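You operate a simulated robot arm through the tools that you are given. There is no shell and no other tool.

The job below is to be done with a simulated robot arm. You get a single attempt, and the scene is never put back.

TASK
Switch tank No. 56 from cold to warm and bring it to about 50 C.
Fine: switch on and stir at full speed while it warms; then close the warm knob, dial to slow, switch off.

The check looks at the end state, three seconds after you hand in, the way a careful person would. Anything else that was tipped, shoved, dropped, spilled or broken makes it a failure.

THE ROBOT
A 7-joint arm with a two-finger parallel gripper, fixed in place. Base frame: the origin is at the foot of the arm, x ahead of it, y to its left, z up. Units: mm, rad, N and s.
Its first joint turns from -2.897 to 2.897 rad. Payload 4.4 kg.
The TCP is the grasp point between the finger pads, 23 mm short of the fingertips. In the tool frame z runs along the fingers and y along their closing line. Largest opening 94 mm; finger width 38, thickness 10; the body of the gripper, 54 by 96 mm, starts 39 mm behind the TCP.
Orientation is that of the tool frame in the base frame, as [roll, pitch, yaw] about the fixed x, y, z axes, in that order (R = Rz(yaw) Ry(pitch) Rx(roll)). With the fingers straight down and closing along the base's y, the tool's x points along the base's -x, its y along +y and its z along -z.

THE INTERFACE
- The arm moves only by the tool send_rows. Its argument "moves" is a list of rows, each an object of numbers (a shift or turn left out is 0, a gripper value left out holds the last): "dx", "dy", "dz": the shift along the tool's x, y, z in units of 300 mm (1.0 is 300 mm); "rx", "ry", "rz": the turn, a rotation vector about the tool's x, y, z in units of 180 degrees (1.0 is 180 degrees). In form: [{"dx": .., "dy": .., "dz": .., "rx": .., "ry": .., "rz": ..}, ...]. A call has 1 to 20 rows; each row is the pose to reach, as a shift and turn from the pose commanded when the call began, along the tool's axes at that moment. "hand" is the finger opening in cm, from 0 to 9.4, set as the call begins (left out, the last holds). A call with a number of a shift or a turn outside -1 to 1 is refused whole. A row lasts 0.2 s, in which the tool goes at most 50 mm and 0.15 rad; a call with a longer step from one row to the next is refused whole, and so is a gripper value outside its range. Where a pose cannot be reached the arm comes as near as it can. A force on the tool above 70 N (or 10 N above the force at the start of the call, whichever is more), or a blocked arm, ends the call early, and 0.2 s more pass. The fingers move at their own pace (about 72 mm/s each) and stop on an object; they squeeze with about 39 N. The grip force told is the motor's: it shows also when the fingers shut on nothing. Time passes only in rows, and 0.2 s behind the last, so rows that repeat a pose let the fingers close. The reply holds the time, the measured pose of the TCP, the force on the tool along the base axes, the opening and the grip force, in the units named above and with some noise, with the torque about the TCP (base axes, N m) and any sound that the robot's microphone picked up.
- Cameras (640 x 400 px; columns grow to the right, rows downward): "scene" is fixed at [49.9, -650.5, 1585.6]; the picture's right is [0.63, -0.78, 0.00], its down [-0.27, -0.22, -0.94] and it looks along [0.73, 0.59, -0.35] (base axes); focal length 336 px, centre (320, 200). "wrist" rides on the gripper at [86, 16, -74] in the tool frame; the picture's right is [-0.18, 0.98, 0.00], its down [-0.58, -0.11, -0.81] and it looks along [-0.79, -0.15, 0.59] (tool axes); focal length 243 px, centre (320, 200). There is no depth. A picture from a camera that has moved, and an enlarged one, comes with that camera's place and axes in the base frame and with its lens.
- get_image(camera): a new picture of that camera. It takes no simulated time.
- zoom(camera, box): a new picture of the part [left, top, right, bottom] of that camera's present view, enlarged. It takes no simulated time.
- close_job(): hands the job in; it is judged then, once.

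Places have to be worked out from the pictures, the camera data and where the tool is seen. Open the gripper and draw the arm clear of the work before you hand the job in, unless the task says otherwise.

The tools are called after ">>>" by a JSON object that holds its "method" and its "body". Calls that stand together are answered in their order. send_rows: Moves the arm, as the interface text tells. Its arguments: {"type":"object","properties":{"moves":{"type":"array"},"hand":{"type":"number"}},"required":["moves"]} The other tools are called the same way: get_image (camera) takes a picture; zoom (camera, box) takes an enlarged picture of a part of a camera's view; close_job () hands the job in.

At the start:

```text
clock: 0.0
tool_pos: [772.2, 77.7, 1464.3]
orientation: [-3.139, -0.002, 3.141]
contact_force: [1.0, 0.1, -0.2]
ft_torque: [0.01, 0.01, -0.01]
opening: 93.8
finger_force: 0.0
```

scene: 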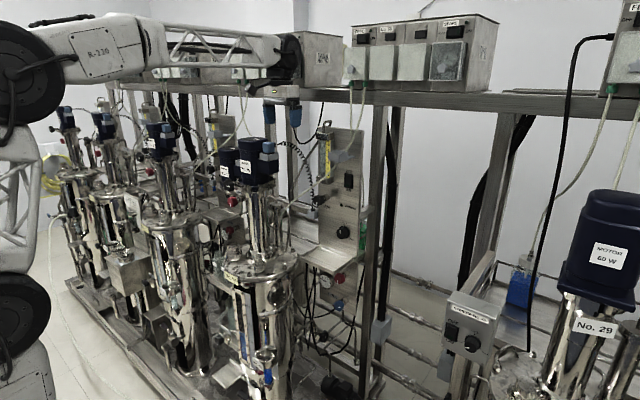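
wrist: 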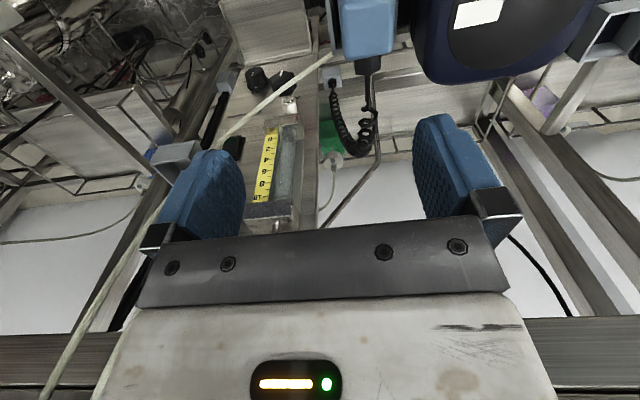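

I start by looking at the scene in detail to find tank No. 56 and its controls.

>>> {"method": "zoom", "body": {"camera": "scene", "box": [180, 100, 400, 400]}}

>>> {"method": "zoom", "body": {"camera": "scene", "box": [420, 180, 640, 400]}}

>>> {"method": "zoom", "body": {"camera": "scene", "box": [30, 80, 220, 230]}}

>>> {"method": "zoom", "body": {"camera": "scene", "box": [300, 0, 640, 120]}}

```text
1.33 times, centred on (290, 250) of scene
camera zoom: at [49.9, -650.5, 1585.6], right [0.63, -0.78, 0.0], down [-0.27, -0.22, -0.94], along [0.73, 0.59, -0.35], focal length 449 px, centre (360, 133)
```

zoom: 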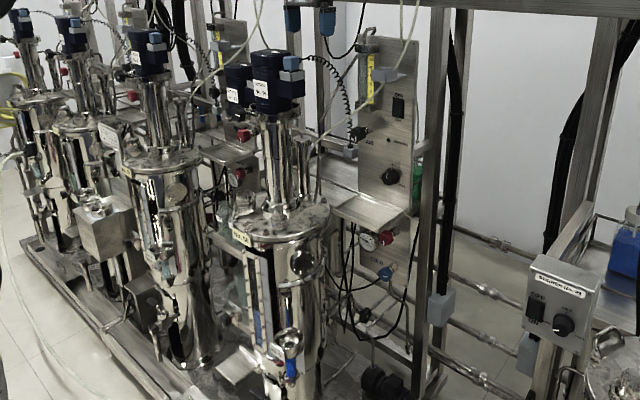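

```text
1.82 times, centred on (530, 290) of scene
camera zoom: at [49.9, -650.5, 1585.6], right [0.63, -0.78, 0.0], down [-0.27, -0.22, -0.94], along [0.73, 0.59, -0.35], focal length 612 px, centre (-62, 36)
```

zoom: 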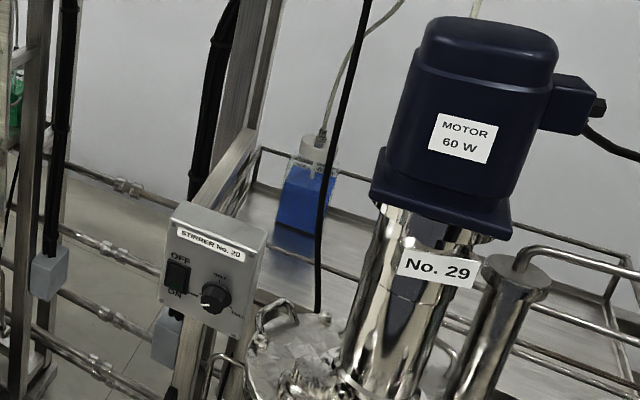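

```text
2.67 times, centred on (125, 155) of scene
camera zoom: at [49.9, -650.5, 1585.6], right [0.63, -0.78, 0.0], down [-0.27, -0.22, -0.94], along [0.73, 0.59, -0.35], focal length 897 px, centre (840, 320)
```

zoom: 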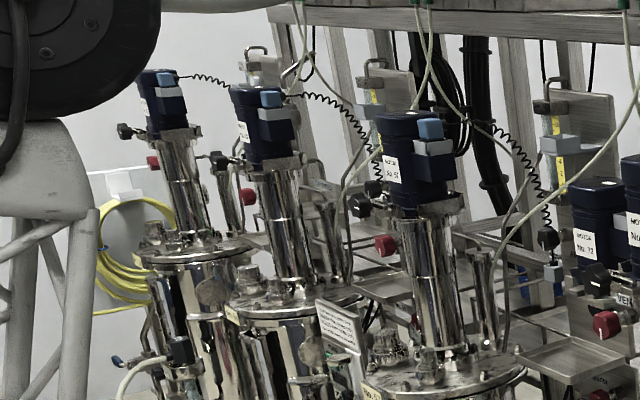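

```text
1.88 times, centred on (470, 60) of scene
camera zoom: at [49.9, -650.5, 1585.6], right [0.63, -0.78, 0.0], down [-0.27, -0.22, -0.94], along [0.73, 0.59, -0.35], focal length 633 px, centre (38, 464)
```

zoom: 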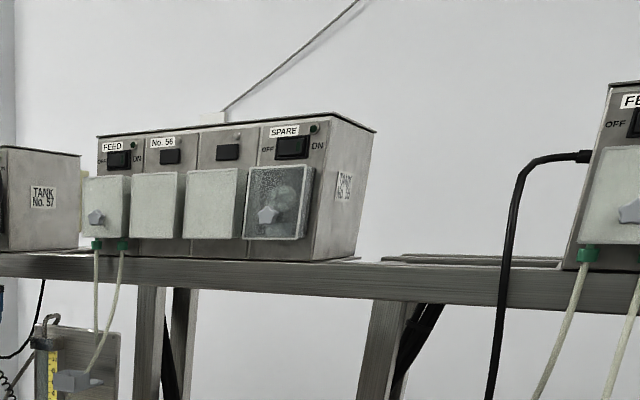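

The nearest tank with the upright panel seems to be No. 56 (the box on the shelf above reads No. 56). I enlarge its motor, panel, and valves to check labels.

>>> {"method": "zoom", "body": {"camera": "scene", "box": [200, 120, 300, 190]}}

>>> {"method": "zoom", "body": {"camera": "scene", "box": [300, 120, 380, 200]}}

>>> {"method": "zoom", "body": {"camera": "scene", "box": [300, 195, 380, 255]}}

>>> {"method": "zoom", "body": {"camera": "scene", "box": [290, 240, 390, 330]}}

>>> {"method": "zoom", "body": {"camera": "scene", "box": [200, 240, 310, 400]}}

>>> {"method": "zoom", "body": {"camera": "scene", "box": [340, 10, 510, 100]}}

```text
5.71 times, centred on (250, 155) of scene
camera zoom: at [49.9, -650.5, 1585.6], right [0.63, -0.78, 0.0], down [-0.27, -0.22, -0.94], along [0.73, 0.59, -0.35], focal length 1923 px, centre (720, 457)
```

zoom: 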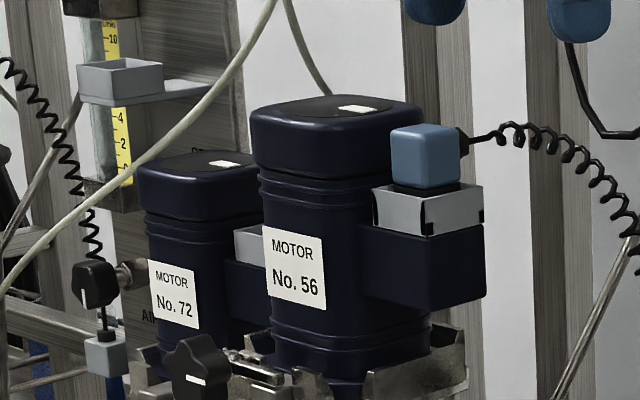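

```text
5.00 times, centred on (340, 160) of scene
camera zoom: at [49.9, -650.5, 1585.6], right [0.63, -0.78, 0.0], down [-0.27, -0.22, -0.94], along [0.73, 0.59, -0.35], focal length 1682 px, centre (220, 400)
```

zoom: 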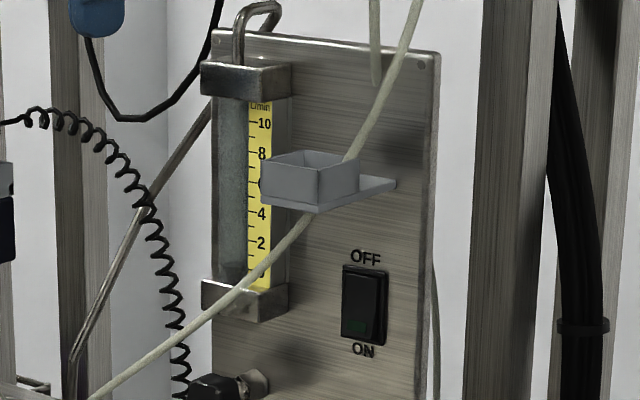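

```text
6.67 times, centred on (340, 225) of scene
camera zoom: at [49.9, -650.5, 1585.6], right [0.63, -0.78, 0.0], down [-0.27, -0.22, -0.94], along [0.73, 0.59, -0.35], focal length 2243 px, centre (187, 33)
```

zoom: 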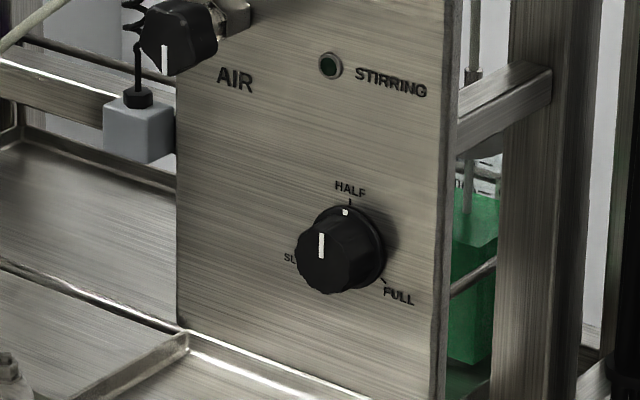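

```text
4.44 times, centred on (340, 285) of scene
camera zoom: at [49.9, -650.5, 1585.6], right [0.63, -0.78, 0.0], down [-0.27, -0.22, -0.94], along [0.73, 0.59, -0.35], focal length 1496 px, centre (231, -178)
```

zoom: 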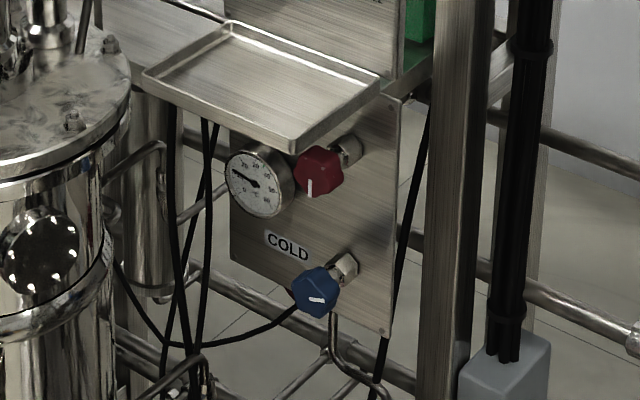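

```text
2.50 times, centred on (255, 320) of scene
camera zoom: at [49.9, -650.5, 1585.6], right [0.63, -0.78, 0.0], down [-0.27, -0.22, -0.94], along [0.73, 0.59, -0.35], focal length 841 px, centre (482, -100)
```

zoom: 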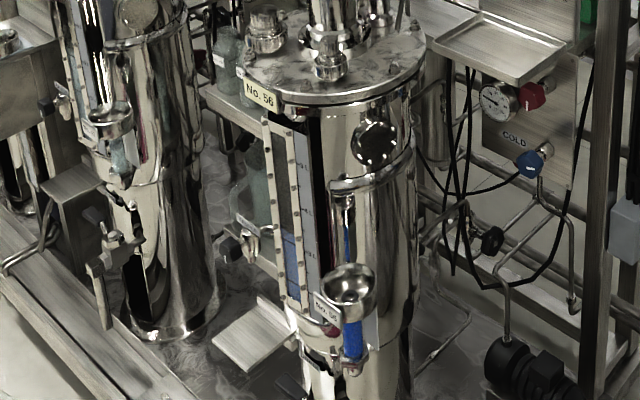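

```text
3.76 times, centred on (425, 55) of scene
camera zoom: at [49.9, -650.5, 1585.6], right [0.63, -0.78, 0.0], down [-0.27, -0.22, -0.94], along [0.73, 0.59, -0.35], focal length 1267 px, centre (-75, 746)
```

zoom: 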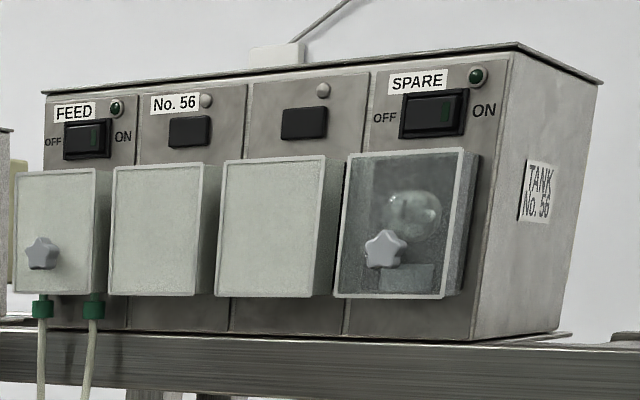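

The panel has an OFF/ON rocker with a STIRRING lamp, a SLOW/HALF/FULL dial, a red knob and a blue COLD knob plus thermometer. I enlarge the wrist view to triangulate and look at knobs on neighbouring tanks for the open/closed convention.

>>> {"method": "zoom", "body": {"camera": "wrist", "box": [180, 0, 420, 240]}}

>>> {"method": "zoom", "body": {"camera": "scene", "box": [200, 180, 260, 260]}}

>>> {"method": "zoom", "body": {"camera": "scene", "box": [310, 255, 360, 320]}}

>>> {"method": "zoom", "body": {"camera": "scene", "box": [80, 110, 160, 170]}}

>>> {"method": "zoom", "body": {"camera": "scene", "box": [215, 275, 275, 345]}}

>>> {"method": "zoom", "body": {"camera": "scene", "box": [240, 330, 400, 400]}}

```text
1.67 times, centred on (300, 120) of wrist
camera zoom: at [685.4, 94.1, 1539.3], right [0.18, 0.98, 0.0], down [0.58, -0.11, 0.81], along [0.79, -0.15, -0.59], focal length 404 px, centre (353, 333)
```

zoom: 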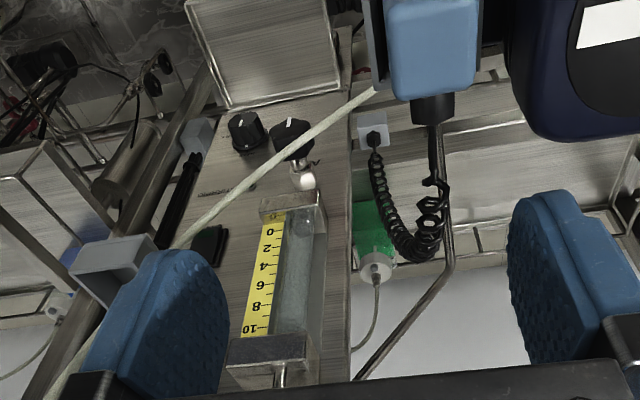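

```text
5.00 times, centred on (230, 220) of scene
camera zoom: at [49.9, -650.5, 1585.6], right [0.63, -0.78, 0.0], down [-0.27, -0.22, -0.94], along [0.73, 0.59, -0.35], focal length 1682 px, centre (770, 100)
```

zoom: 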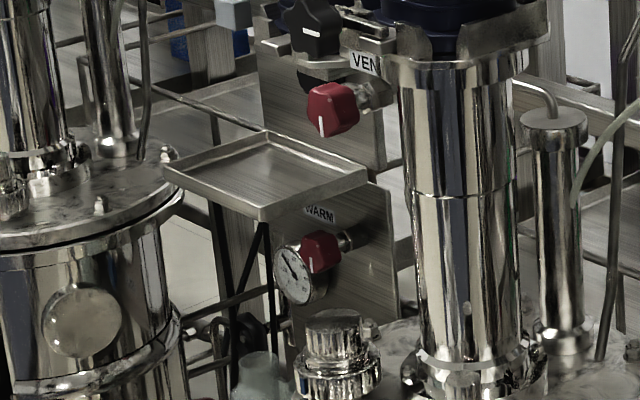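

```text
6.15 times, centred on (335, 288) of scene
camera zoom: at [49.9, -650.5, 1585.6], right [0.63, -0.78, 0.0], down [-0.27, -0.22, -0.94], along [0.73, 0.59, -0.35], focal length 2071 px, centre (228, -338)
```

zoom: 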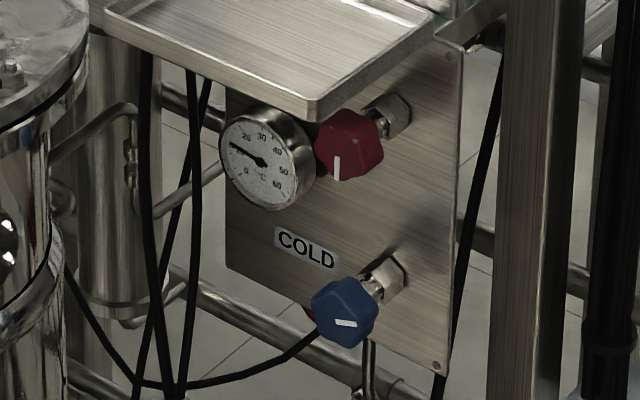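

```text
6.67 times, centred on (120, 140) of scene
camera zoom: at [49.9, -650.5, 1585.6], right [0.63, -0.78, 0.0], down [-0.27, -0.22, -0.94], along [0.73, 0.59, -0.35], focal length 2243 px, centre (1653, 600)
```

zoom: 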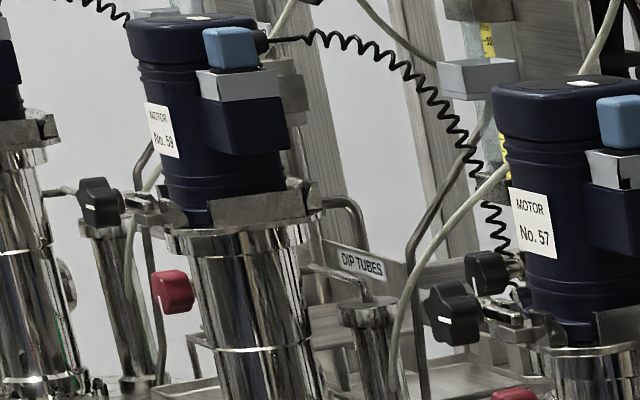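

```text
5.71 times, centred on (245, 310) of scene
camera zoom: at [49.9, -650.5, 1585.6], right [0.63, -0.78, 0.0], down [-0.27, -0.22, -0.94], along [0.73, 0.59, -0.35], focal length 1923 px, centre (749, -429)
```

zoom: 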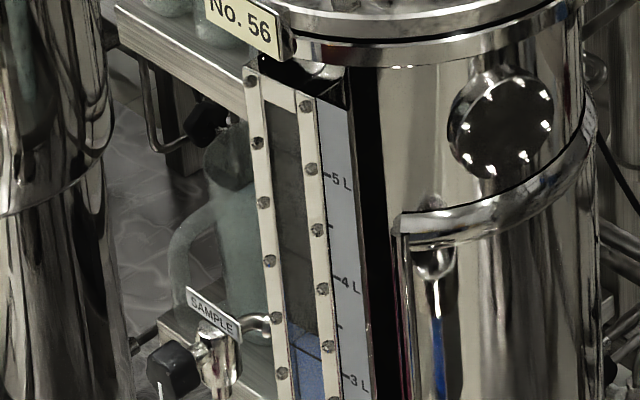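

```text
4.00 times, centred on (320, 365) of scene
camera zoom: at [49.9, -650.5, 1585.6], right [0.63, -0.78, 0.0], down [-0.27, -0.22, -0.94], along [0.73, 0.59, -0.35], focal length 1346 px, centre (320, -460)
```

zoom: 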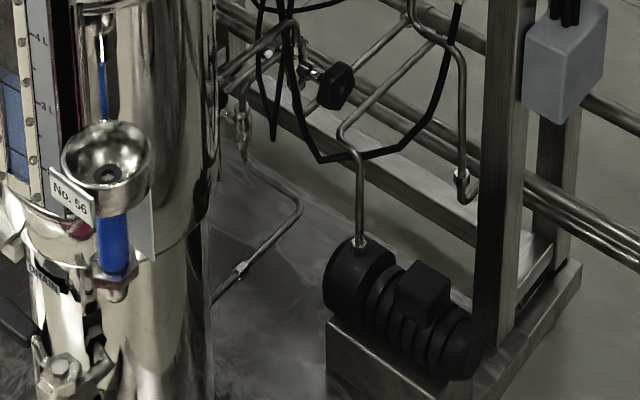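

Triangulating the two views, I judge the panel to be a plane facing -x at about x=905, with the dial near (885,-67,1091), rocker near (900,-81,1271), red knob near (859,-83,929), and blue COLD knob near (857,-83,817); the tank axis is near (690,130). The hand hovers just above the motor, so I first back straight off in -x with a slight rise.

>>> {"method": "send_rows", "body": {"moves": [{"dx": 0.1, "dz": -0.05}, {"dx": 0.25, "dz": -0.1}, {"dx": 0.4, "dz": -0.1}, {"dx": 0.55, "dz": -0.1}, {"dx": 0.7, "dz": -0.1}, {"dx": 0.85, "dz": -0.1}], "hand": 9.4}}

```text
clock: 1.4
tool_pos: [515.3, 78.3, 1491.4]
orientation: [-3.141, -0.002, 3.141]
contact_force: [0.2, 1.3, -0.2]
ft_torque: [-0.03, 0.03, -0.01]
opening: 94.0
finger_force: 0.1
```

The retreat went cleanly to (515,78,1491). I look again from both cameras before swinging to the -y side.

>>> {"method": "get_image", "body": {"camera": "scene"}}

>>> {"method": "get_image", "body": {"camera": "wrist"}}

```text
taken
```

scene: 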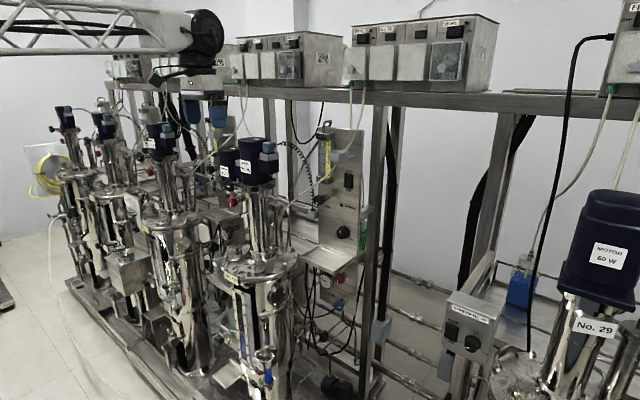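

```text
taken
camera wrist: at [429.0, 94.5, 1566.9], right [0.18, 0.98, 0.0], down [0.58, -0.11, 0.81], along [0.79, -0.15, -0.59], focal length 243 px, centre (320, 200)
```

wrist: 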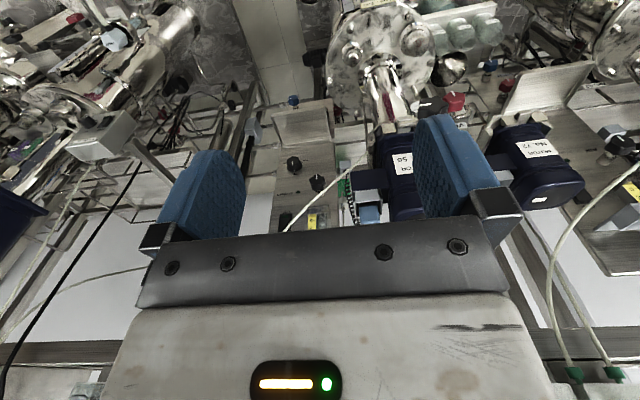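

The way to the -y side looks clear (only the No. 29 tank far away at y≈-690). I swing to about (560,-190,1340) while tipping the fingers forward to point along +x.

>>> {"method": "send_rows", "body": {"moves": [{"dy": -0.09, "dz": 0.03, "ry": -0.0417}, {"dy": -0.18, "dz": 0.07, "ry": -0.0833}, {"dy": -0.27, "dz": 0.11, "ry": -0.125}, {"dy": -0.36, "dz": 0.16, "ry": -0.1667}, {"dy": -0.45, "dz": 0.21, "ry": -0.2083}, {"dy": -0.54, "dz": 0.26, "ry": -0.25}, {"dy": -0.63, "dz": 0.31, "ry": -0.2917}, {"dy": -0.72, "dz": 0.36, "ry": -0.3333}, {"dx": -0.04, "dy": -0.8, "dz": 0.41, "ry": -0.375}, {"dx": -0.08, "dy": -0.86, "dz": 0.46, "ry": -0.4167}, {"dx": -0.12, "dy": -0.9, "dz": 0.5, "ry": -0.4583}, {"dx": -0.15, "dy": -0.9, "dz": 0.5, "ry": -0.5}]}}

```text
clock: 4.0
tool_pos: [560.3, -192.0, 1344.6]
orientation: [-0.786, 1.569, -0.789]
contact_force: [0.9, -0.4, -0.5]
ft_torque: [0.0, -0.03, -0.02]
opening: 94.1
finger_force: 0.1
```

>>> {"method": "get_image", "body": {"camera": "scene"}}

>>> {"method": "get_image", "body": {"camera": "wrist"}}

```text
taken
```

scene: 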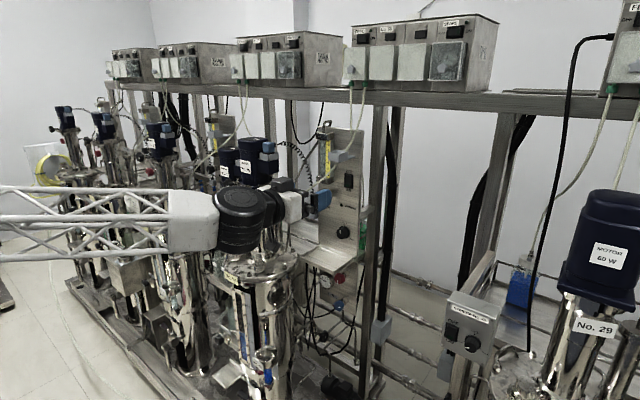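

```text
taken
camera wrist: at [486.0, -176.9, 1257.9], right [0.0, 0.98, 0.18], down [-0.81, -0.11, 0.58], along [0.59, -0.15, 0.79], focal length 243 px, centre (320, 200)
```

wrist: 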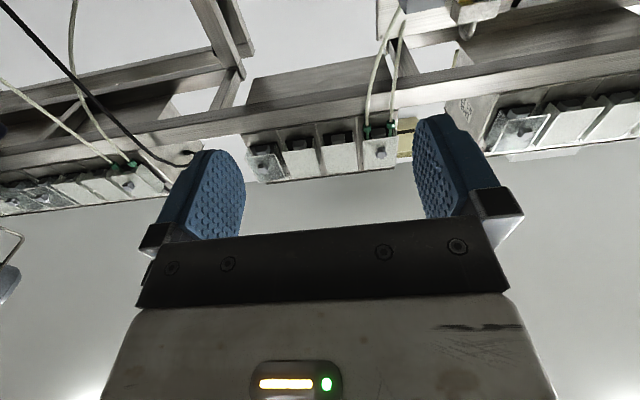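

The fingers now point forward with the camera below looking up, which is no use for viewing. I roll -90° about the tool axis, so the fingers close vertically and the camera rides on the open -y side, and drop to about (650,-280,1150) to look at the panel.

>>> {"method": "send_rows", "body": {"moves": [{"dx": 0.054, "dy": -0.024, "dz": 0.025, "rz": -0.0417}, {"dx": 0.108, "dy": -0.049, "dz": 0.05, "rz": -0.0833}, {"dx": 0.163, "dy": -0.073, "dz": 0.075, "rz": -0.125}, {"dx": 0.217, "dy": -0.098, "dz": 0.1, "rz": -0.1667}, {"dx": 0.271, "dy": -0.122, "dz": 0.125, "rz": -0.2083}, {"dx": 0.325, "dy": -0.147, "dz": 0.15, "rz": -0.25}, {"dx": 0.379, "dy": -0.171, "dz": 0.175, "rz": -0.2917}, {"dx": 0.433, "dy": -0.195, "dz": 0.2, "rz": -0.3333}, {"dx": 0.488, "dy": -0.22, "dz": 0.225, "rz": -0.375}, {"dx": 0.542, "dy": -0.244, "dz": 0.25, "rz": -0.4167}, {"dx": 0.596, "dy": -0.269, "dz": 0.275, "rz": -0.4583}, {"dx": 0.65, "dy": -0.293, "dz": 0.3, "rz": -0.5}]}}

>>> {"method": "get_image", "body": {"camera": "wrist"}}

>>> {"method": "get_image", "body": {"camera": "scene"}}

```text
clock: 6.6
tool_pos: [631.4, -246.6, 1281.6]
orientation: [-1.721, 0.068, -1.602]
contact_force: [-0.1, -0.1, -0.7]
ft_torque: [0.02, -0.01, 0.01]
opening: 94.0
finger_force: 0.1
out of reach, approached as far as the arm can: row 8, 9, 10, 11, 12
```

```text
taken
camera wrist: at [552.8, -330.3, 1272.2], right [-0.14, 0.26, -0.96], down [-0.76, 0.59, 0.27], along [0.63, 0.77, 0.11], focal length 243 px, centre (320, 200)
```

wrist: 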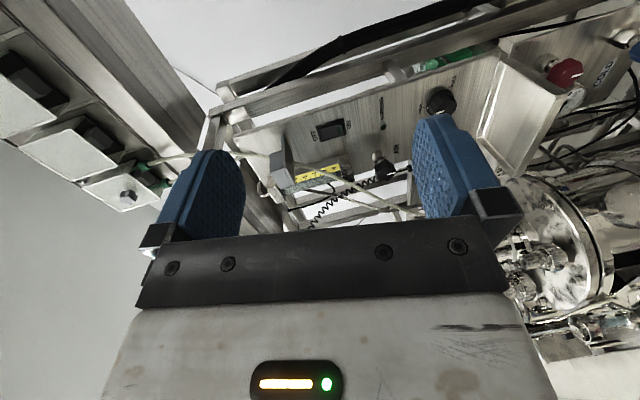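

```text
taken
```

scene: 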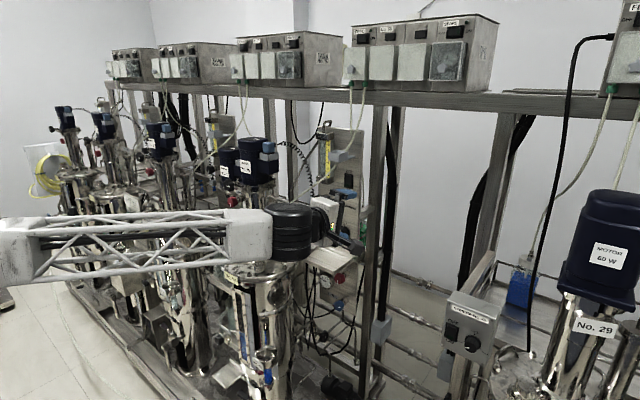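

The last rows were out of reach: the hand stopped near (631,-247,1281), tipped about 8° down, so low and close-in poses with a level tool are hard for this arm. I test whether going forward and a little higher regains a level tool, moving in small steps.

>>> {"method": "send_rows", "body": {"moves": [{"dy": -0.1, "dx": -0.05, "dz": 0.05}, {"dy": -0.2, "dx": -0.1, "dz": 0.1}, {"dy": -0.3, "dx": -0.15, "dz": 0.15}, {"dy": -0.35, "dx": -0.2, "dz": 0.2}]}}

>>> {"method": "get_image", "body": {"camera": "scene"}}

>>> {"method": "get_image", "body": {"camera": "wrist"}}

```text
clock: 7.6
tool_pos: [707.9, -195.5, 1383.1]
orientation: [-1.719, 0.073, -1.604]
contact_force: [0.1, -0.6, 0.1]
ft_torque: [0.03, 0.01, 0.01]
opening: 94.0
finger_force: 0.0
```

```text
taken
```

scene: 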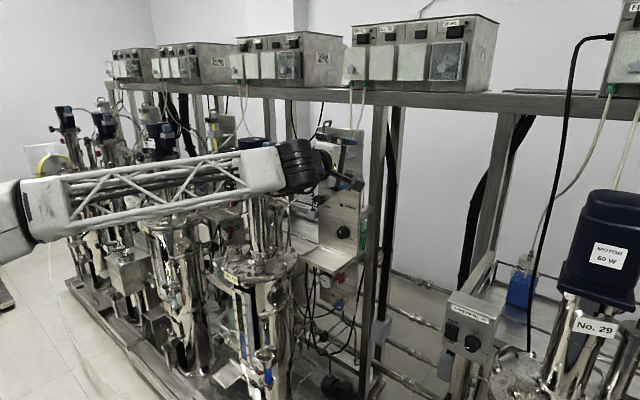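

```text
taken
camera wrist: at [627.6, -278.8, 1372.5], right [-0.14, 0.26, -0.96], down [-0.76, 0.59, 0.27], along [0.63, 0.77, 0.12], focal length 243 px, centre (320, 200)
```

wrist: 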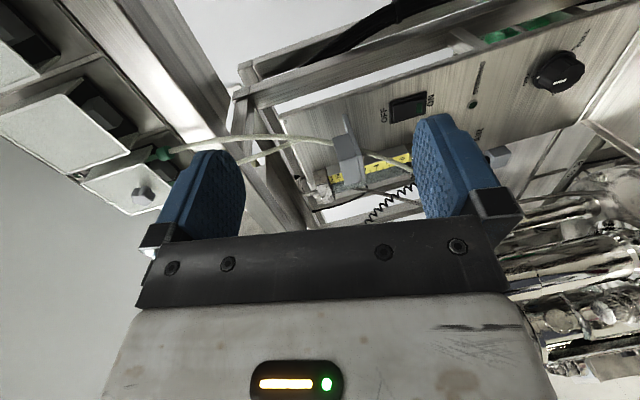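

The command base is the pose actually reached, which keeps things simple: the hand is at (708,-195,1383), tipped 8.6° down with about 4° of roll error. I level the tool here.

>>> {"method": "send_rows", "body": {"moves": [{"rx": 0.024, "rz": -0.011}, {"rx": 0.0476, "rz": -0.022}, {"rx": 0.0476, "rz": -0.022}]}}

```text
clock: 8.4
tool_pos: [706.3, -194.6, 1382.3]
orientation: [-1.608, 0.019, -1.598]
contact_force: [-0.4, 0.7, -0.3]
ft_torque: [0.0, 0.03, 0.01]
opening: 93.9
finger_force: 0.1
```

Nearly level now (2° residual). I trim the rest and advance in modest steps towards (745,-190,1280), in front of the rocker's height, watching reachability.

>>> {"method": "send_rows", "body": {"moves": [{"rx": 0.0118, "ry": -0.0084, "rz": -0.006}, {"rx": 0.0118, "ry": -0.0084, "rz": -0.006, "dy": 0.08, "dz": 0.03}, {"rx": 0.0118, "ry": -0.0084, "rz": -0.006, "dy": 0.17, "dz": 0.06}, {"rx": 0.0118, "ry": -0.0084, "rz": -0.006, "dy": 0.26, "dz": 0.1}, {"rx": 0.0118, "ry": -0.0084, "rz": -0.006, "dy": 0.34, "dz": 0.13}, {"rx": 0.0118, "ry": -0.0084, "rz": -0.006, "dy": 0.34, "dz": 0.13}]}}

>>> {"method": "get_image", "body": {"camera": "scene"}}

>>> {"method": "get_image", "body": {"camera": "wrist"}}

```text
clock: 9.8
tool_pos: [743.0, -183.4, 1360.2]
orientation: [-1.639, 0.008, -1.588]
contact_force: [0.5, 0.4, 0.1]
ft_torque: [-0.04, 0.0, 0.0]
opening: 93.9
finger_force: 0.1
out of reach, approached as far as the arm can: row 1, 2, 3, 4, 5, 6
```

```text
taken
```

scene: 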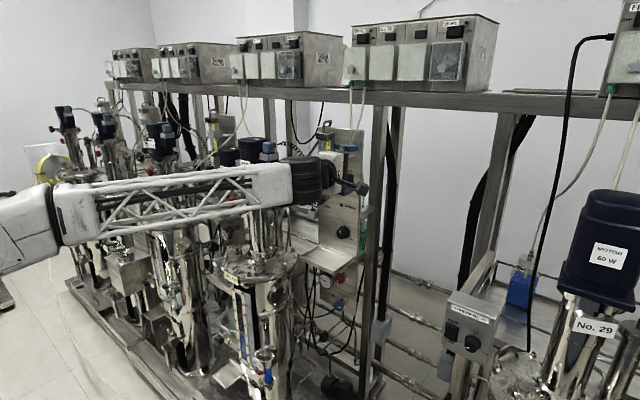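

```text
taken
camera wrist: at [665.6, -267.5, 1349.3], right [-0.06, 0.19, -0.98], down [-0.79, 0.59, 0.17], along [0.61, 0.78, 0.12], focal length 243 px, centre (320, 200)
```

wrist: 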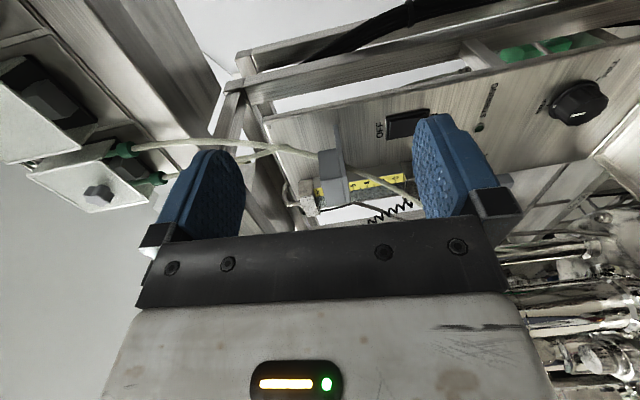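

The arm is stuck near a wrist singularity because the forearm and tool are both aligned along +x. I swing the tool 45° towards the free -y side to leave it, then will drop down and swing back.

>>> {"method": "send_rows", "body": {"moves": [{"dx": 0.07, "dz": -0.03, "dy": 0.02, "ry": 0.031}, {"dx": 0.14, "dz": -0.06, "dy": 0.05, "ry": 0.0625}, {"dx": 0.21, "dz": -0.09, "dy": 0.08, "ry": 0.094}, {"dx": 0.28, "dz": -0.12, "dy": 0.11, "ry": 0.125}, {"dx": 0.35, "dz": -0.15, "dy": 0.14, "ry": 0.156}, {"dx": 0.42, "dz": -0.18, "dy": 0.17, "ry": 0.1875}, {"dx": 0.49, "dz": -0.21, "dy": 0.19, "ry": 0.219}, {"dx": 0.56, "dz": -0.23, "dy": 0.2, "ry": 0.25}, {"dx": 0.56, "dz": -0.23, "dy": 0.2, "ry": 0.25}]}}

>>> {"method": "get_image", "body": {"camera": "scene"}}

```text
clock: 11.8
tool_pos: [664.5, -349.6, 1306.2]
orientation: [-1.624, -0.041, -2.373]
contact_force: [0.3, -0.1, -0.3]
ft_torque: [-0.05, -0.01, 0.0]
opening: 93.8
finger_force: 0.0
```

```text
taken
```

scene: 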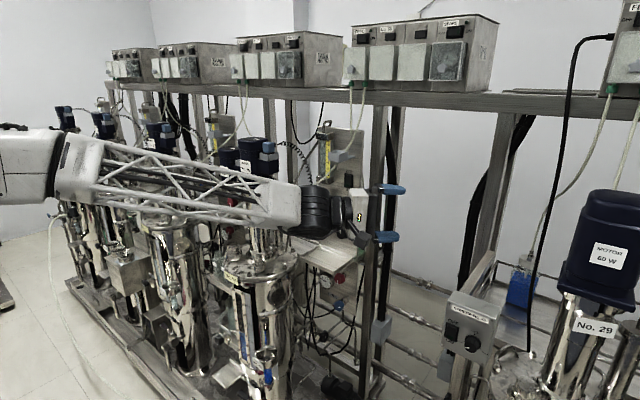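

That freed the wrist: tool now at 45° yaw at (664,-350,1306). I drop straight down 200 mm here, trimming the small tilt.

>>> {"method": "send_rows", "body": {"moves": [{"dy": 0.12, "rx": 0.008, "rz": 0.006}, {"dy": 0.25, "rx": 0.017, "rz": 0.013}, {"dy": 0.38, "rx": 0.017, "rz": 0.013}, {"dy": 0.52, "rx": 0.017, "rz": 0.013}, {"dy": 0.66, "rx": 0.017, "rz": 0.013}, {"dy": 0.66, "rx": 0.017, "rz": 0.013}]}}

>>> {"method": "get_image", "body": {"camera": "scene"}}

>>> {"method": "get_image", "body": {"camera": "wrist"}}

```text
clock: 13.2
tool_pos: [649.4, -348.7, 1106.8]
orientation: [-1.571, 0.0, -2.372]
contact_force: [-1.2, 0.1, -0.4]
ft_torque: [0.01, 0.0, -0.01]
opening: 93.8
finger_force: 0.0
```

```text
taken
```

scene: 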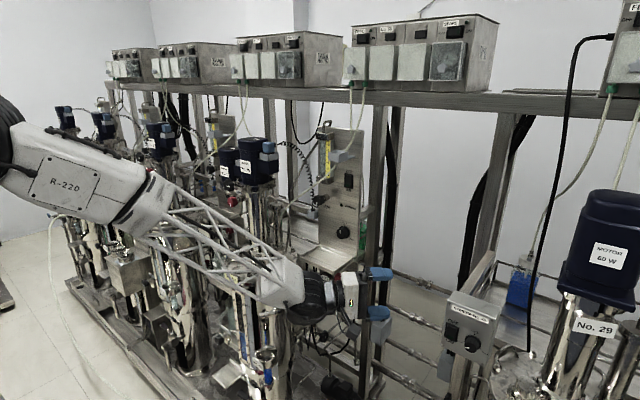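

```text
taken
camera wrist: at [535.9, -354.6, 1091.9], right [0.13, 0.13, -0.98], down [-0.14, 0.98, 0.11], along [0.98, 0.13, 0.15], focal length 243 px, centre (320, 200)
```

wrist: 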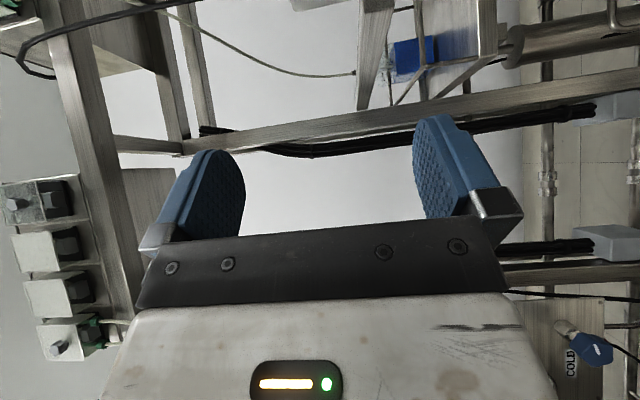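

Level and exact now at (649,-349,1107), with the forearm sloping down as hoped. I swing the tool back to +x while moving to about (740,-150,1107), in front of the dial's height.

>>> {"method": "send_rows", "body": {"moves": [{"dx": -0.085, "dz": -0.033, "ry": -0.032}, {"dx": -0.17, "dz": -0.066, "ry": -0.064}, {"dx": -0.255, "dz": -0.1, "ry": -0.096}, {"dx": -0.34, "dz": -0.133, "ry": -0.128}, {"dx": -0.425, "dz": -0.166, "ry": -0.16}, {"dx": -0.51, "dz": -0.2, "ry": -0.192}, {"dx": -0.595, "dz": -0.233, "ry": -0.224}, {"dx": -0.679, "dz": -0.265, "ry": -0.255}, {"dx": -0.679, "dz": -0.265, "ry": -0.255}]}}

>>> {"method": "get_image", "body": {"camera": "scene"}}

>>> {"method": "get_image", "body": {"camera": "wrist"}}

```text
clock: 15.2
tool_pos: [742.8, -147.9, 1106.8]
orientation: [-1.572, 0.0, -1.57]
contact_force: [0.0, -0.5, 0.3]
ft_torque: [-0.01, 0.01, 0.0]
opening: 94.0
finger_force: 0.1
```

```text
taken
```

scene: 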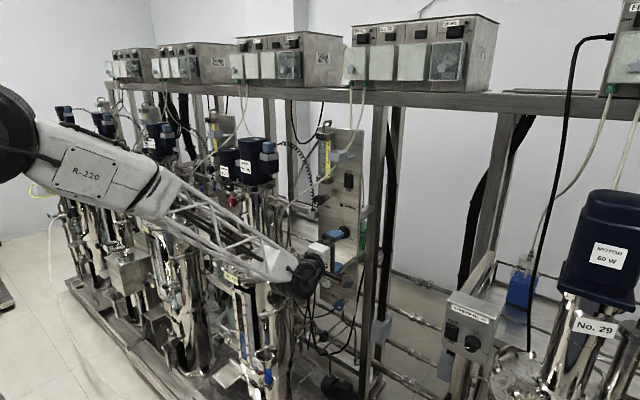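

```text
taken
camera wrist: at [668.7, -233.8, 1092.1], right [0.0, 0.18, -0.98], down [-0.81, 0.58, 0.11], along [0.59, 0.79, 0.15], focal length 243 px, centre (320, 200)
```

wrist: 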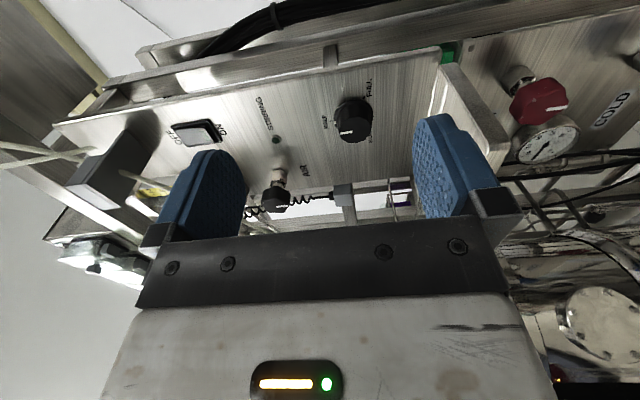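

The tool is now level at (743,-148,1107) facing the panel. I enlarge the wrist view to read the knobs, dial and thermometer.

>>> {"method": "zoom", "body": {"camera": "wrist", "box": [300, 60, 420, 180]}}

>>> {"method": "zoom", "body": {"camera": "wrist", "box": [490, 40, 640, 180]}}

>>> {"method": "zoom", "body": {"camera": "wrist", "box": [140, 80, 340, 220]}}

>>> {"method": "zoom", "body": {"camera": "scene", "box": [300, 170, 370, 260]}}

```text
3.33 times, centred on (360, 120) of wrist
camera zoom: at [668.7, -233.8, 1092.1], right [0.0, 0.18, -0.98], down [-0.81, 0.58, 0.11], along [0.59, 0.79, 0.15], focal length 809 px, centre (187, 467)
```

zoom: 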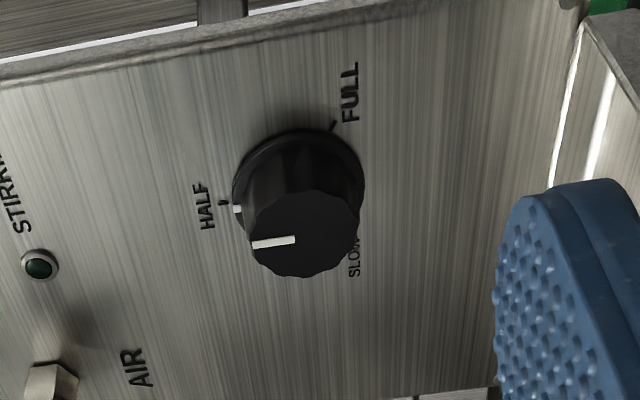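

```text
2.86 times, centred on (565, 110) of wrist
camera zoom: at [668.7, -233.8, 1092.1], right [0.0, 0.18, -0.98], down [-0.81, 0.58, 0.11], along [0.59, 0.79, 0.15], focal length 693 px, centre (-380, 457)
```

zoom: 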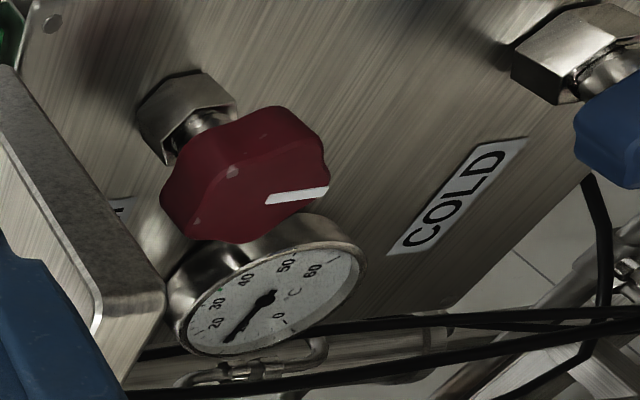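

```text
2.86 times, centred on (240, 150) of wrist
camera zoom: at [668.7, -233.8, 1092.1], right [0.0, 0.18, -0.98], down [-0.81, 0.58, 0.11], along [0.59, 0.79, 0.15], focal length 693 px, centre (549, 343)
```

zoom: 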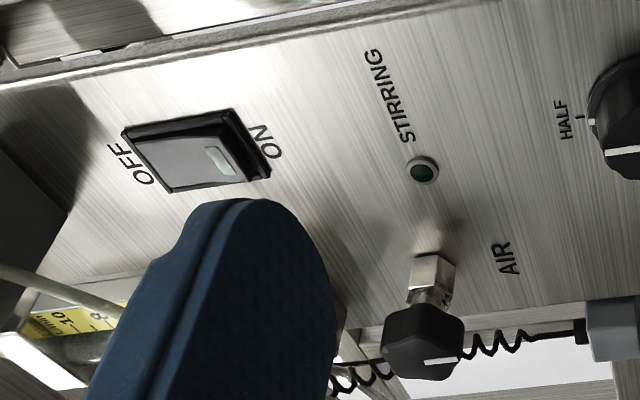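

```text
4.44 times, centred on (335, 215) of scene
camera zoom: at [49.9, -650.5, 1585.6], right [0.63, -0.78, 0.0], down [-0.27, -0.22, -0.94], along [0.73, 0.59, -0.35], focal length 1496 px, centre (253, 133)
```

zoom: 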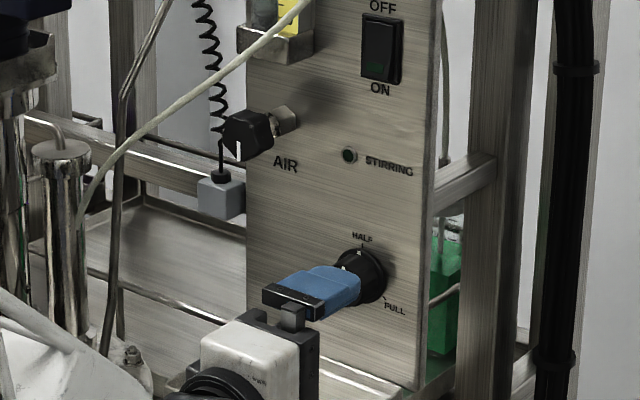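

Readings: the dial points at HALF with FULL clockwise and SLOW counter-clockwise; the red knob's pointer is straight down (closed like the other tanks'), and the thermometer shows roughly 15 C. The rocker centre is near (y=-83, z=1266) with ON on its lower half, so I close the fingers and move to stand off in front of the lower half.

>>> {"method": "send_rows", "body": {"moves": [{"dy": -0.1, "dx": -0.04, "dz": 0.03}, {"dy": -0.2, "dx": -0.08, "dz": 0.06}, {"dy": -0.3, "dx": -0.12, "dz": 0.1}, {"dy": -0.4, "dx": -0.16, "dz": 0.13}, {"dy": -0.477, "dx": -0.207, "dz": 0.167}, {"dy": -0.477, "dx": -0.207, "dz": 0.167}], "hand": 0}}

>>> {"method": "get_image", "body": {"camera": "wrist"}}

>>> {"method": "zoom", "body": {"camera": "scene", "box": [290, 110, 390, 230]}}

```text
clock: 16.6
tool_pos: [794.9, -86.8, 1250.6]
orientation: [-1.57, 0.0, -1.57]
contact_force: [-0.4, -0.3, 0.2]
ft_torque: [0.01, 0.01, -0.01]
opening: 0.0
finger_force: 39.6
```

```text
taken
camera wrist: at [720.4, -172.8, 1235.4], right [0.0, 0.18, -0.98], down [-0.81, 0.58, 0.11], along [0.59, 0.79, 0.15], focal length 243 px, centre (320, 200)
```

wrist: 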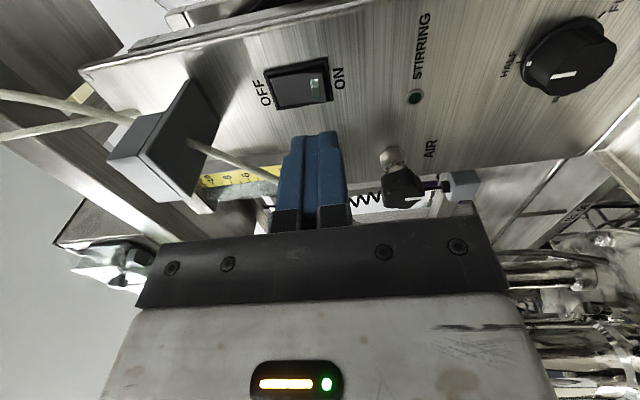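

```text
3.33 times, centred on (340, 170) of scene
camera zoom: at [49.9, -650.5, 1585.6], right [0.63, -0.78, 0.0], down [-0.27, -0.22, -0.94], along [0.73, 0.59, -0.35], focal length 1122 px, centre (253, 300)
```

zoom: 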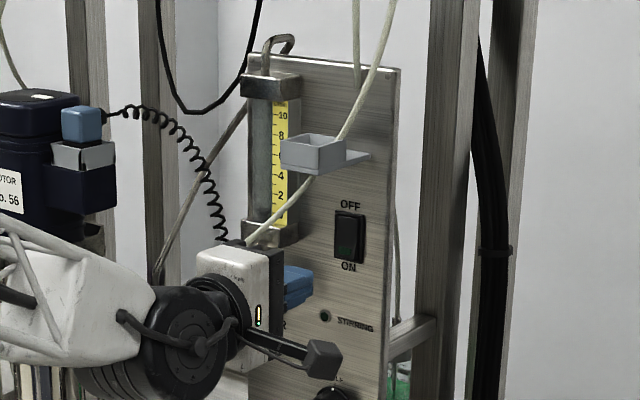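

Closed fingers are at (795,-87,1251); the tool axis projects onto the ON end of the rocker, a bit near its lower rim, so I raise 4 mm and advance 60 mm, then look.

>>> {"method": "send_rows", "body": {"moves": [{"dy": -0.015, "dz": 0.05}, {"dy": -0.015, "dz": 0.1}, {"dy": -0.015, "dz": 0.15}, {"dy": -0.015, "dz": 0.2}, {"dy": -0.015, "dz": 0.2}]}}

>>> {"method": "get_image", "body": {"camera": "wrist"}}

>>> {"method": "zoom", "body": {"camera": "wrist", "box": [230, 60, 430, 220]}}

```text
clock: 17.8
tool_pos: [853.9, -85.8, 1254.4]
orientation: [-1.57, 0.001, -1.57]
contact_force: [0.3, 0.1, -0.4]
ft_torque: [0.04, 0.02, 0.0]
opening: 0.0
finger_force: 39.2
```

```text
taken
camera wrist: at [779.3, -172.5, 1238.3], right [0.0, 0.18, -0.98], down [-0.81, 0.58, 0.11], along [0.59, 0.79, 0.15], focal length 243 px, centre (320, 200)
```

wrist: 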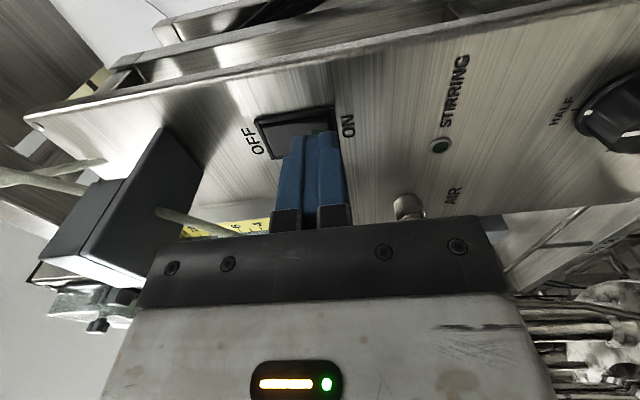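

```text
2.50 times, centred on (330, 140) of wrist
camera zoom: at [779.3, -172.5, 1238.3], right [0.0, 0.18, -0.98], down [-0.81, 0.58, 0.11], along [0.59, 0.79, 0.15], focal length 606 px, centre (295, 350)
```

zoom: 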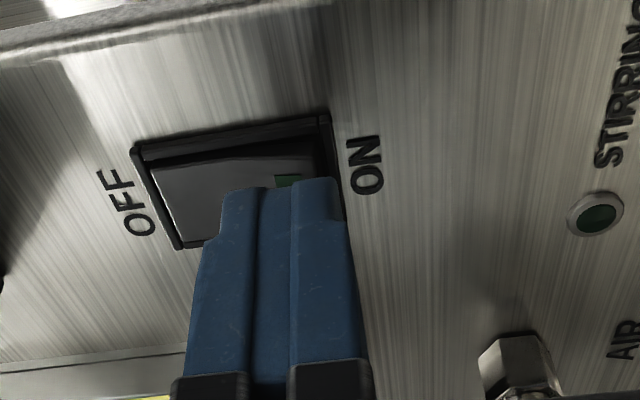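

Fingertips are ~20 mm short of the rocker, whose frame I now measure at z 1245–1290, centre y≈-84. I raise 2 mm and advance gently in 2 mm steps.

>>> {"method": "send_rows", "body": {"moves": [{"dy": -0.006, "dz": 0.01}, {"dy": -0.006, "dz": 0.02}, {"dy": -0.006, "dz": 0.03}, {"dy": -0.006, "dz": 0.037}, {"dy": -0.006, "dz": 0.044}, {"dy": -0.006, "dz": 0.05}, {"dy": -0.006, "dz": 0.05}]}}

>>> {"method": "zoom", "body": {"camera": "wrist", "box": [230, 60, 430, 220]}}

```text
clock: 19.4
tool_pos: [870.7, -85.3, 1256.9]
orientation: [-1.572, -0.001, -1.571]
contact_force: [0.1, 0.3, -1.0]
ft_torque: [-0.02, 0.02, 0.01]
opening: 0.0
finger_force: 39.2
```

```text
2.50 times, centred on (330, 140) of wrist
camera zoom: at [794.2, -172.4, 1240.7], right [0.0, 0.18, -0.98], down [-0.81, 0.58, 0.11], along [0.59, 0.79, 0.15], focal length 606 px, centre (295, 350)
```

zoom: 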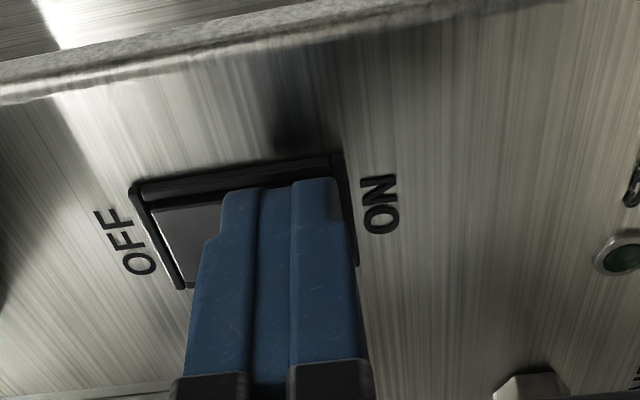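

No contact yet with tips at x≈893. I keep advancing in small steps and watch for force and a click.

>>> {"method": "send_rows", "body": {"moves": [{"dz": 0.006}, {"dz": 0.012}, {"dz": 0.018}, {"dz": 0.024}, {"dz": 0.024}]}}

>>> {"method": "zoom", "body": {"camera": "wrist", "box": [230, 60, 430, 220]}}

```text
clock: 20.3
tool_pos: [873.0, -85.9, 1255.3]
orientation: [-1.573, -0.001, -1.571]
contact_force: [-37.5, 3.4, 2.0]
ft_torque: [-0.02, -0.41, 0.34]
opening: 0.0
finger_force: 39.0
heard: click
stopped in row 4: the force on the tool passed its limit at 82 N (the readings are from after the stop); the commanded pose is now the measured one
```

```text
2.50 times, centred on (330, 140) of wrist
camera zoom: at [798.2, -172.8, 1240.5], right [0.0, 0.18, -0.98], down [-0.81, 0.58, 0.11], along [0.59, 0.79, 0.15], focal length 606 px, centre (295, 350)
```

zoom: 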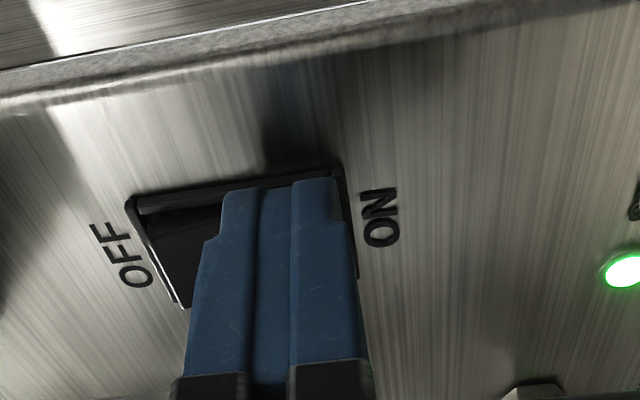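

The click sounded and the STIRRING lamp lit green, so stirring is on. I back off 78 mm, open the fingers, and move down to stand off in front of the dial axis (y≈-67, z≈1087), rolling -30° so I can later turn clockwise with the camera staying well clear of the tray.

>>> {"method": "send_rows", "body": {"moves": [{"dz": -0.08}, {"dz": -0.18}, {"dz": -0.26}, {"dz": -0.26, "dy": 0.12, "dx": -0.02, "rz": -0.03}, {"dz": -0.26, "dy": 0.26, "dx": -0.04, "rz": -0.07}, {"dz": -0.26, "dy": 0.4, "dx": -0.06, "rz": -0.11}, {"dz": -0.26, "dy": 0.52, "dx": -0.063, "rz": -0.15}, {"dz": -0.26, "dy": 0.562, "dx": -0.063, "rz": -0.1667}, {"dz": -0.26, "dy": 0.562, "dx": -0.063, "rz": -0.1667}], "hand": 7}}

>>> {"method": "get_image", "body": {"camera": "wrist"}}

>>> {"method": "get_image", "body": {"camera": "scene"}}

```text
clock: 22.3
tool_pos: [796.4, -66.7, 1087.2]
orientation: [-1.572, -0.526, -1.568]
contact_force: [-0.3, 0.3, -0.3]
ft_torque: [0.01, 0.01, -0.04]
opening: 69.9
finger_force: 0.0
```

```text
taken
camera wrist: at [721.4, -149.6, 1116.5], right [0.0, -0.33, -0.94], down [-0.81, 0.56, -0.2], along [0.59, 0.76, -0.27], focal length 243 px, centre (320, 200)
```

wrist: 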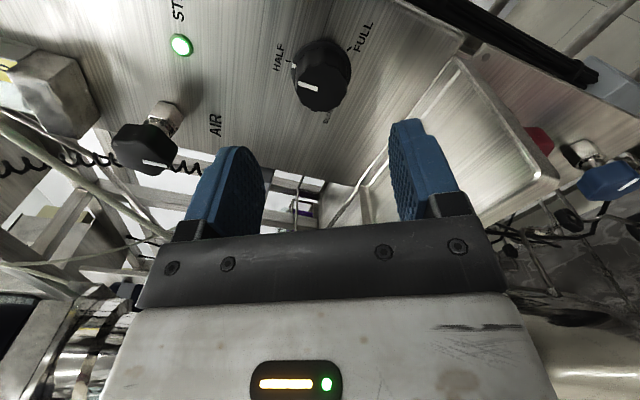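

```text
taken
```

scene: 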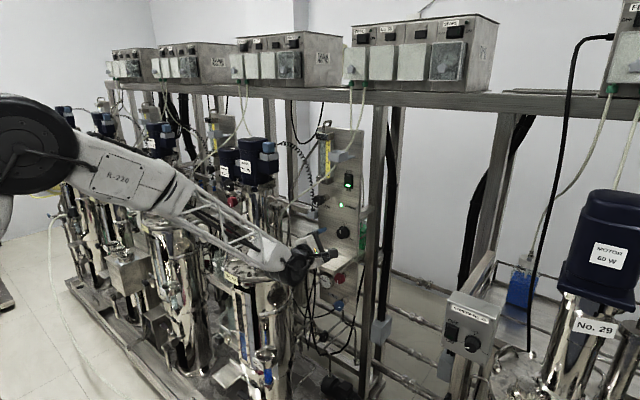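

The dial's face sits right on the tool axis in the wrist view (expected row ≈86, seen ≈85), so alignment is good. I enlarge the dial and the blue knob from here for detail before advancing.

>>> {"method": "zoom", "body": {"camera": "wrist", "box": [500, 100, 640, 240]}}

>>> {"method": "zoom", "body": {"camera": "wrist", "box": [260, 20, 400, 160]}}

```text
2.86 times, centred on (570, 170) of wrist
camera zoom: at [721.4, -149.6, 1116.5], right [0.0, -0.33, -0.94], down [-0.81, 0.56, -0.2], along [0.59, 0.76, -0.27], focal length 693 px, centre (-394, 286)
```

zoom: 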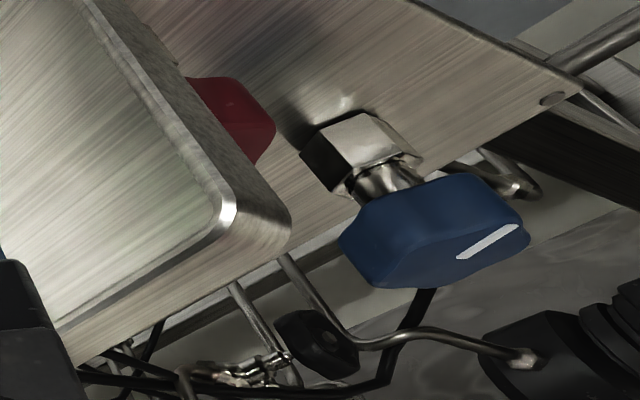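

```text
2.86 times, centred on (330, 90) of wrist
camera zoom: at [721.4, -149.6, 1116.5], right [0.0, -0.33, -0.94], down [-0.81, 0.56, -0.2], along [0.59, 0.76, -0.27], focal length 693 px, centre (291, 514)
```

zoom: 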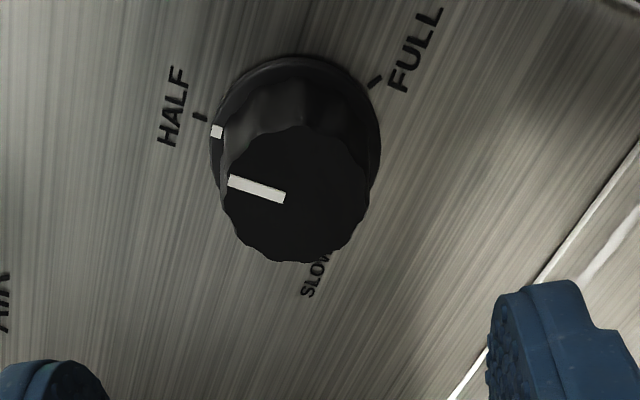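

The blue pointer aims to -y (right, seen from the front), so open = right and closed = down; closing is clockwise, i.e. +rz. Now I advance on the dial to put the fingertips around it (TCP x≈869).

>>> {"method": "send_rows", "body": {"moves": [{"dz": 0.06}, {"dz": 0.12}, {"dz": 0.18}, {"dz": 0.22}, {"dz": 0.242}, {"dz": 0.242}]}}

>>> {"method": "get_image", "body": {"camera": "wrist"}}

```text
clock: 23.7
tool_pos: [870.3, -69.0, 1086.1]
orientation: [-1.572, -0.525, -1.571]
contact_force: [-0.3, 0.4, 0.0]
ft_torque: [0.01, -0.03, -0.01]
opening: 70.0
finger_force: 0.1
```

```text
taken
camera wrist: at [794.8, -151.1, 1117.5], right [0.0, -0.33, -0.94], down [-0.81, 0.56, -0.19], along [0.59, 0.76, -0.27], focal length 243 px, centre (320, 200)
```

wrist: 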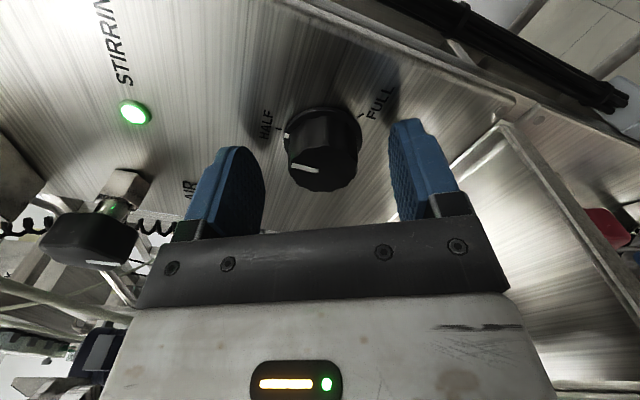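

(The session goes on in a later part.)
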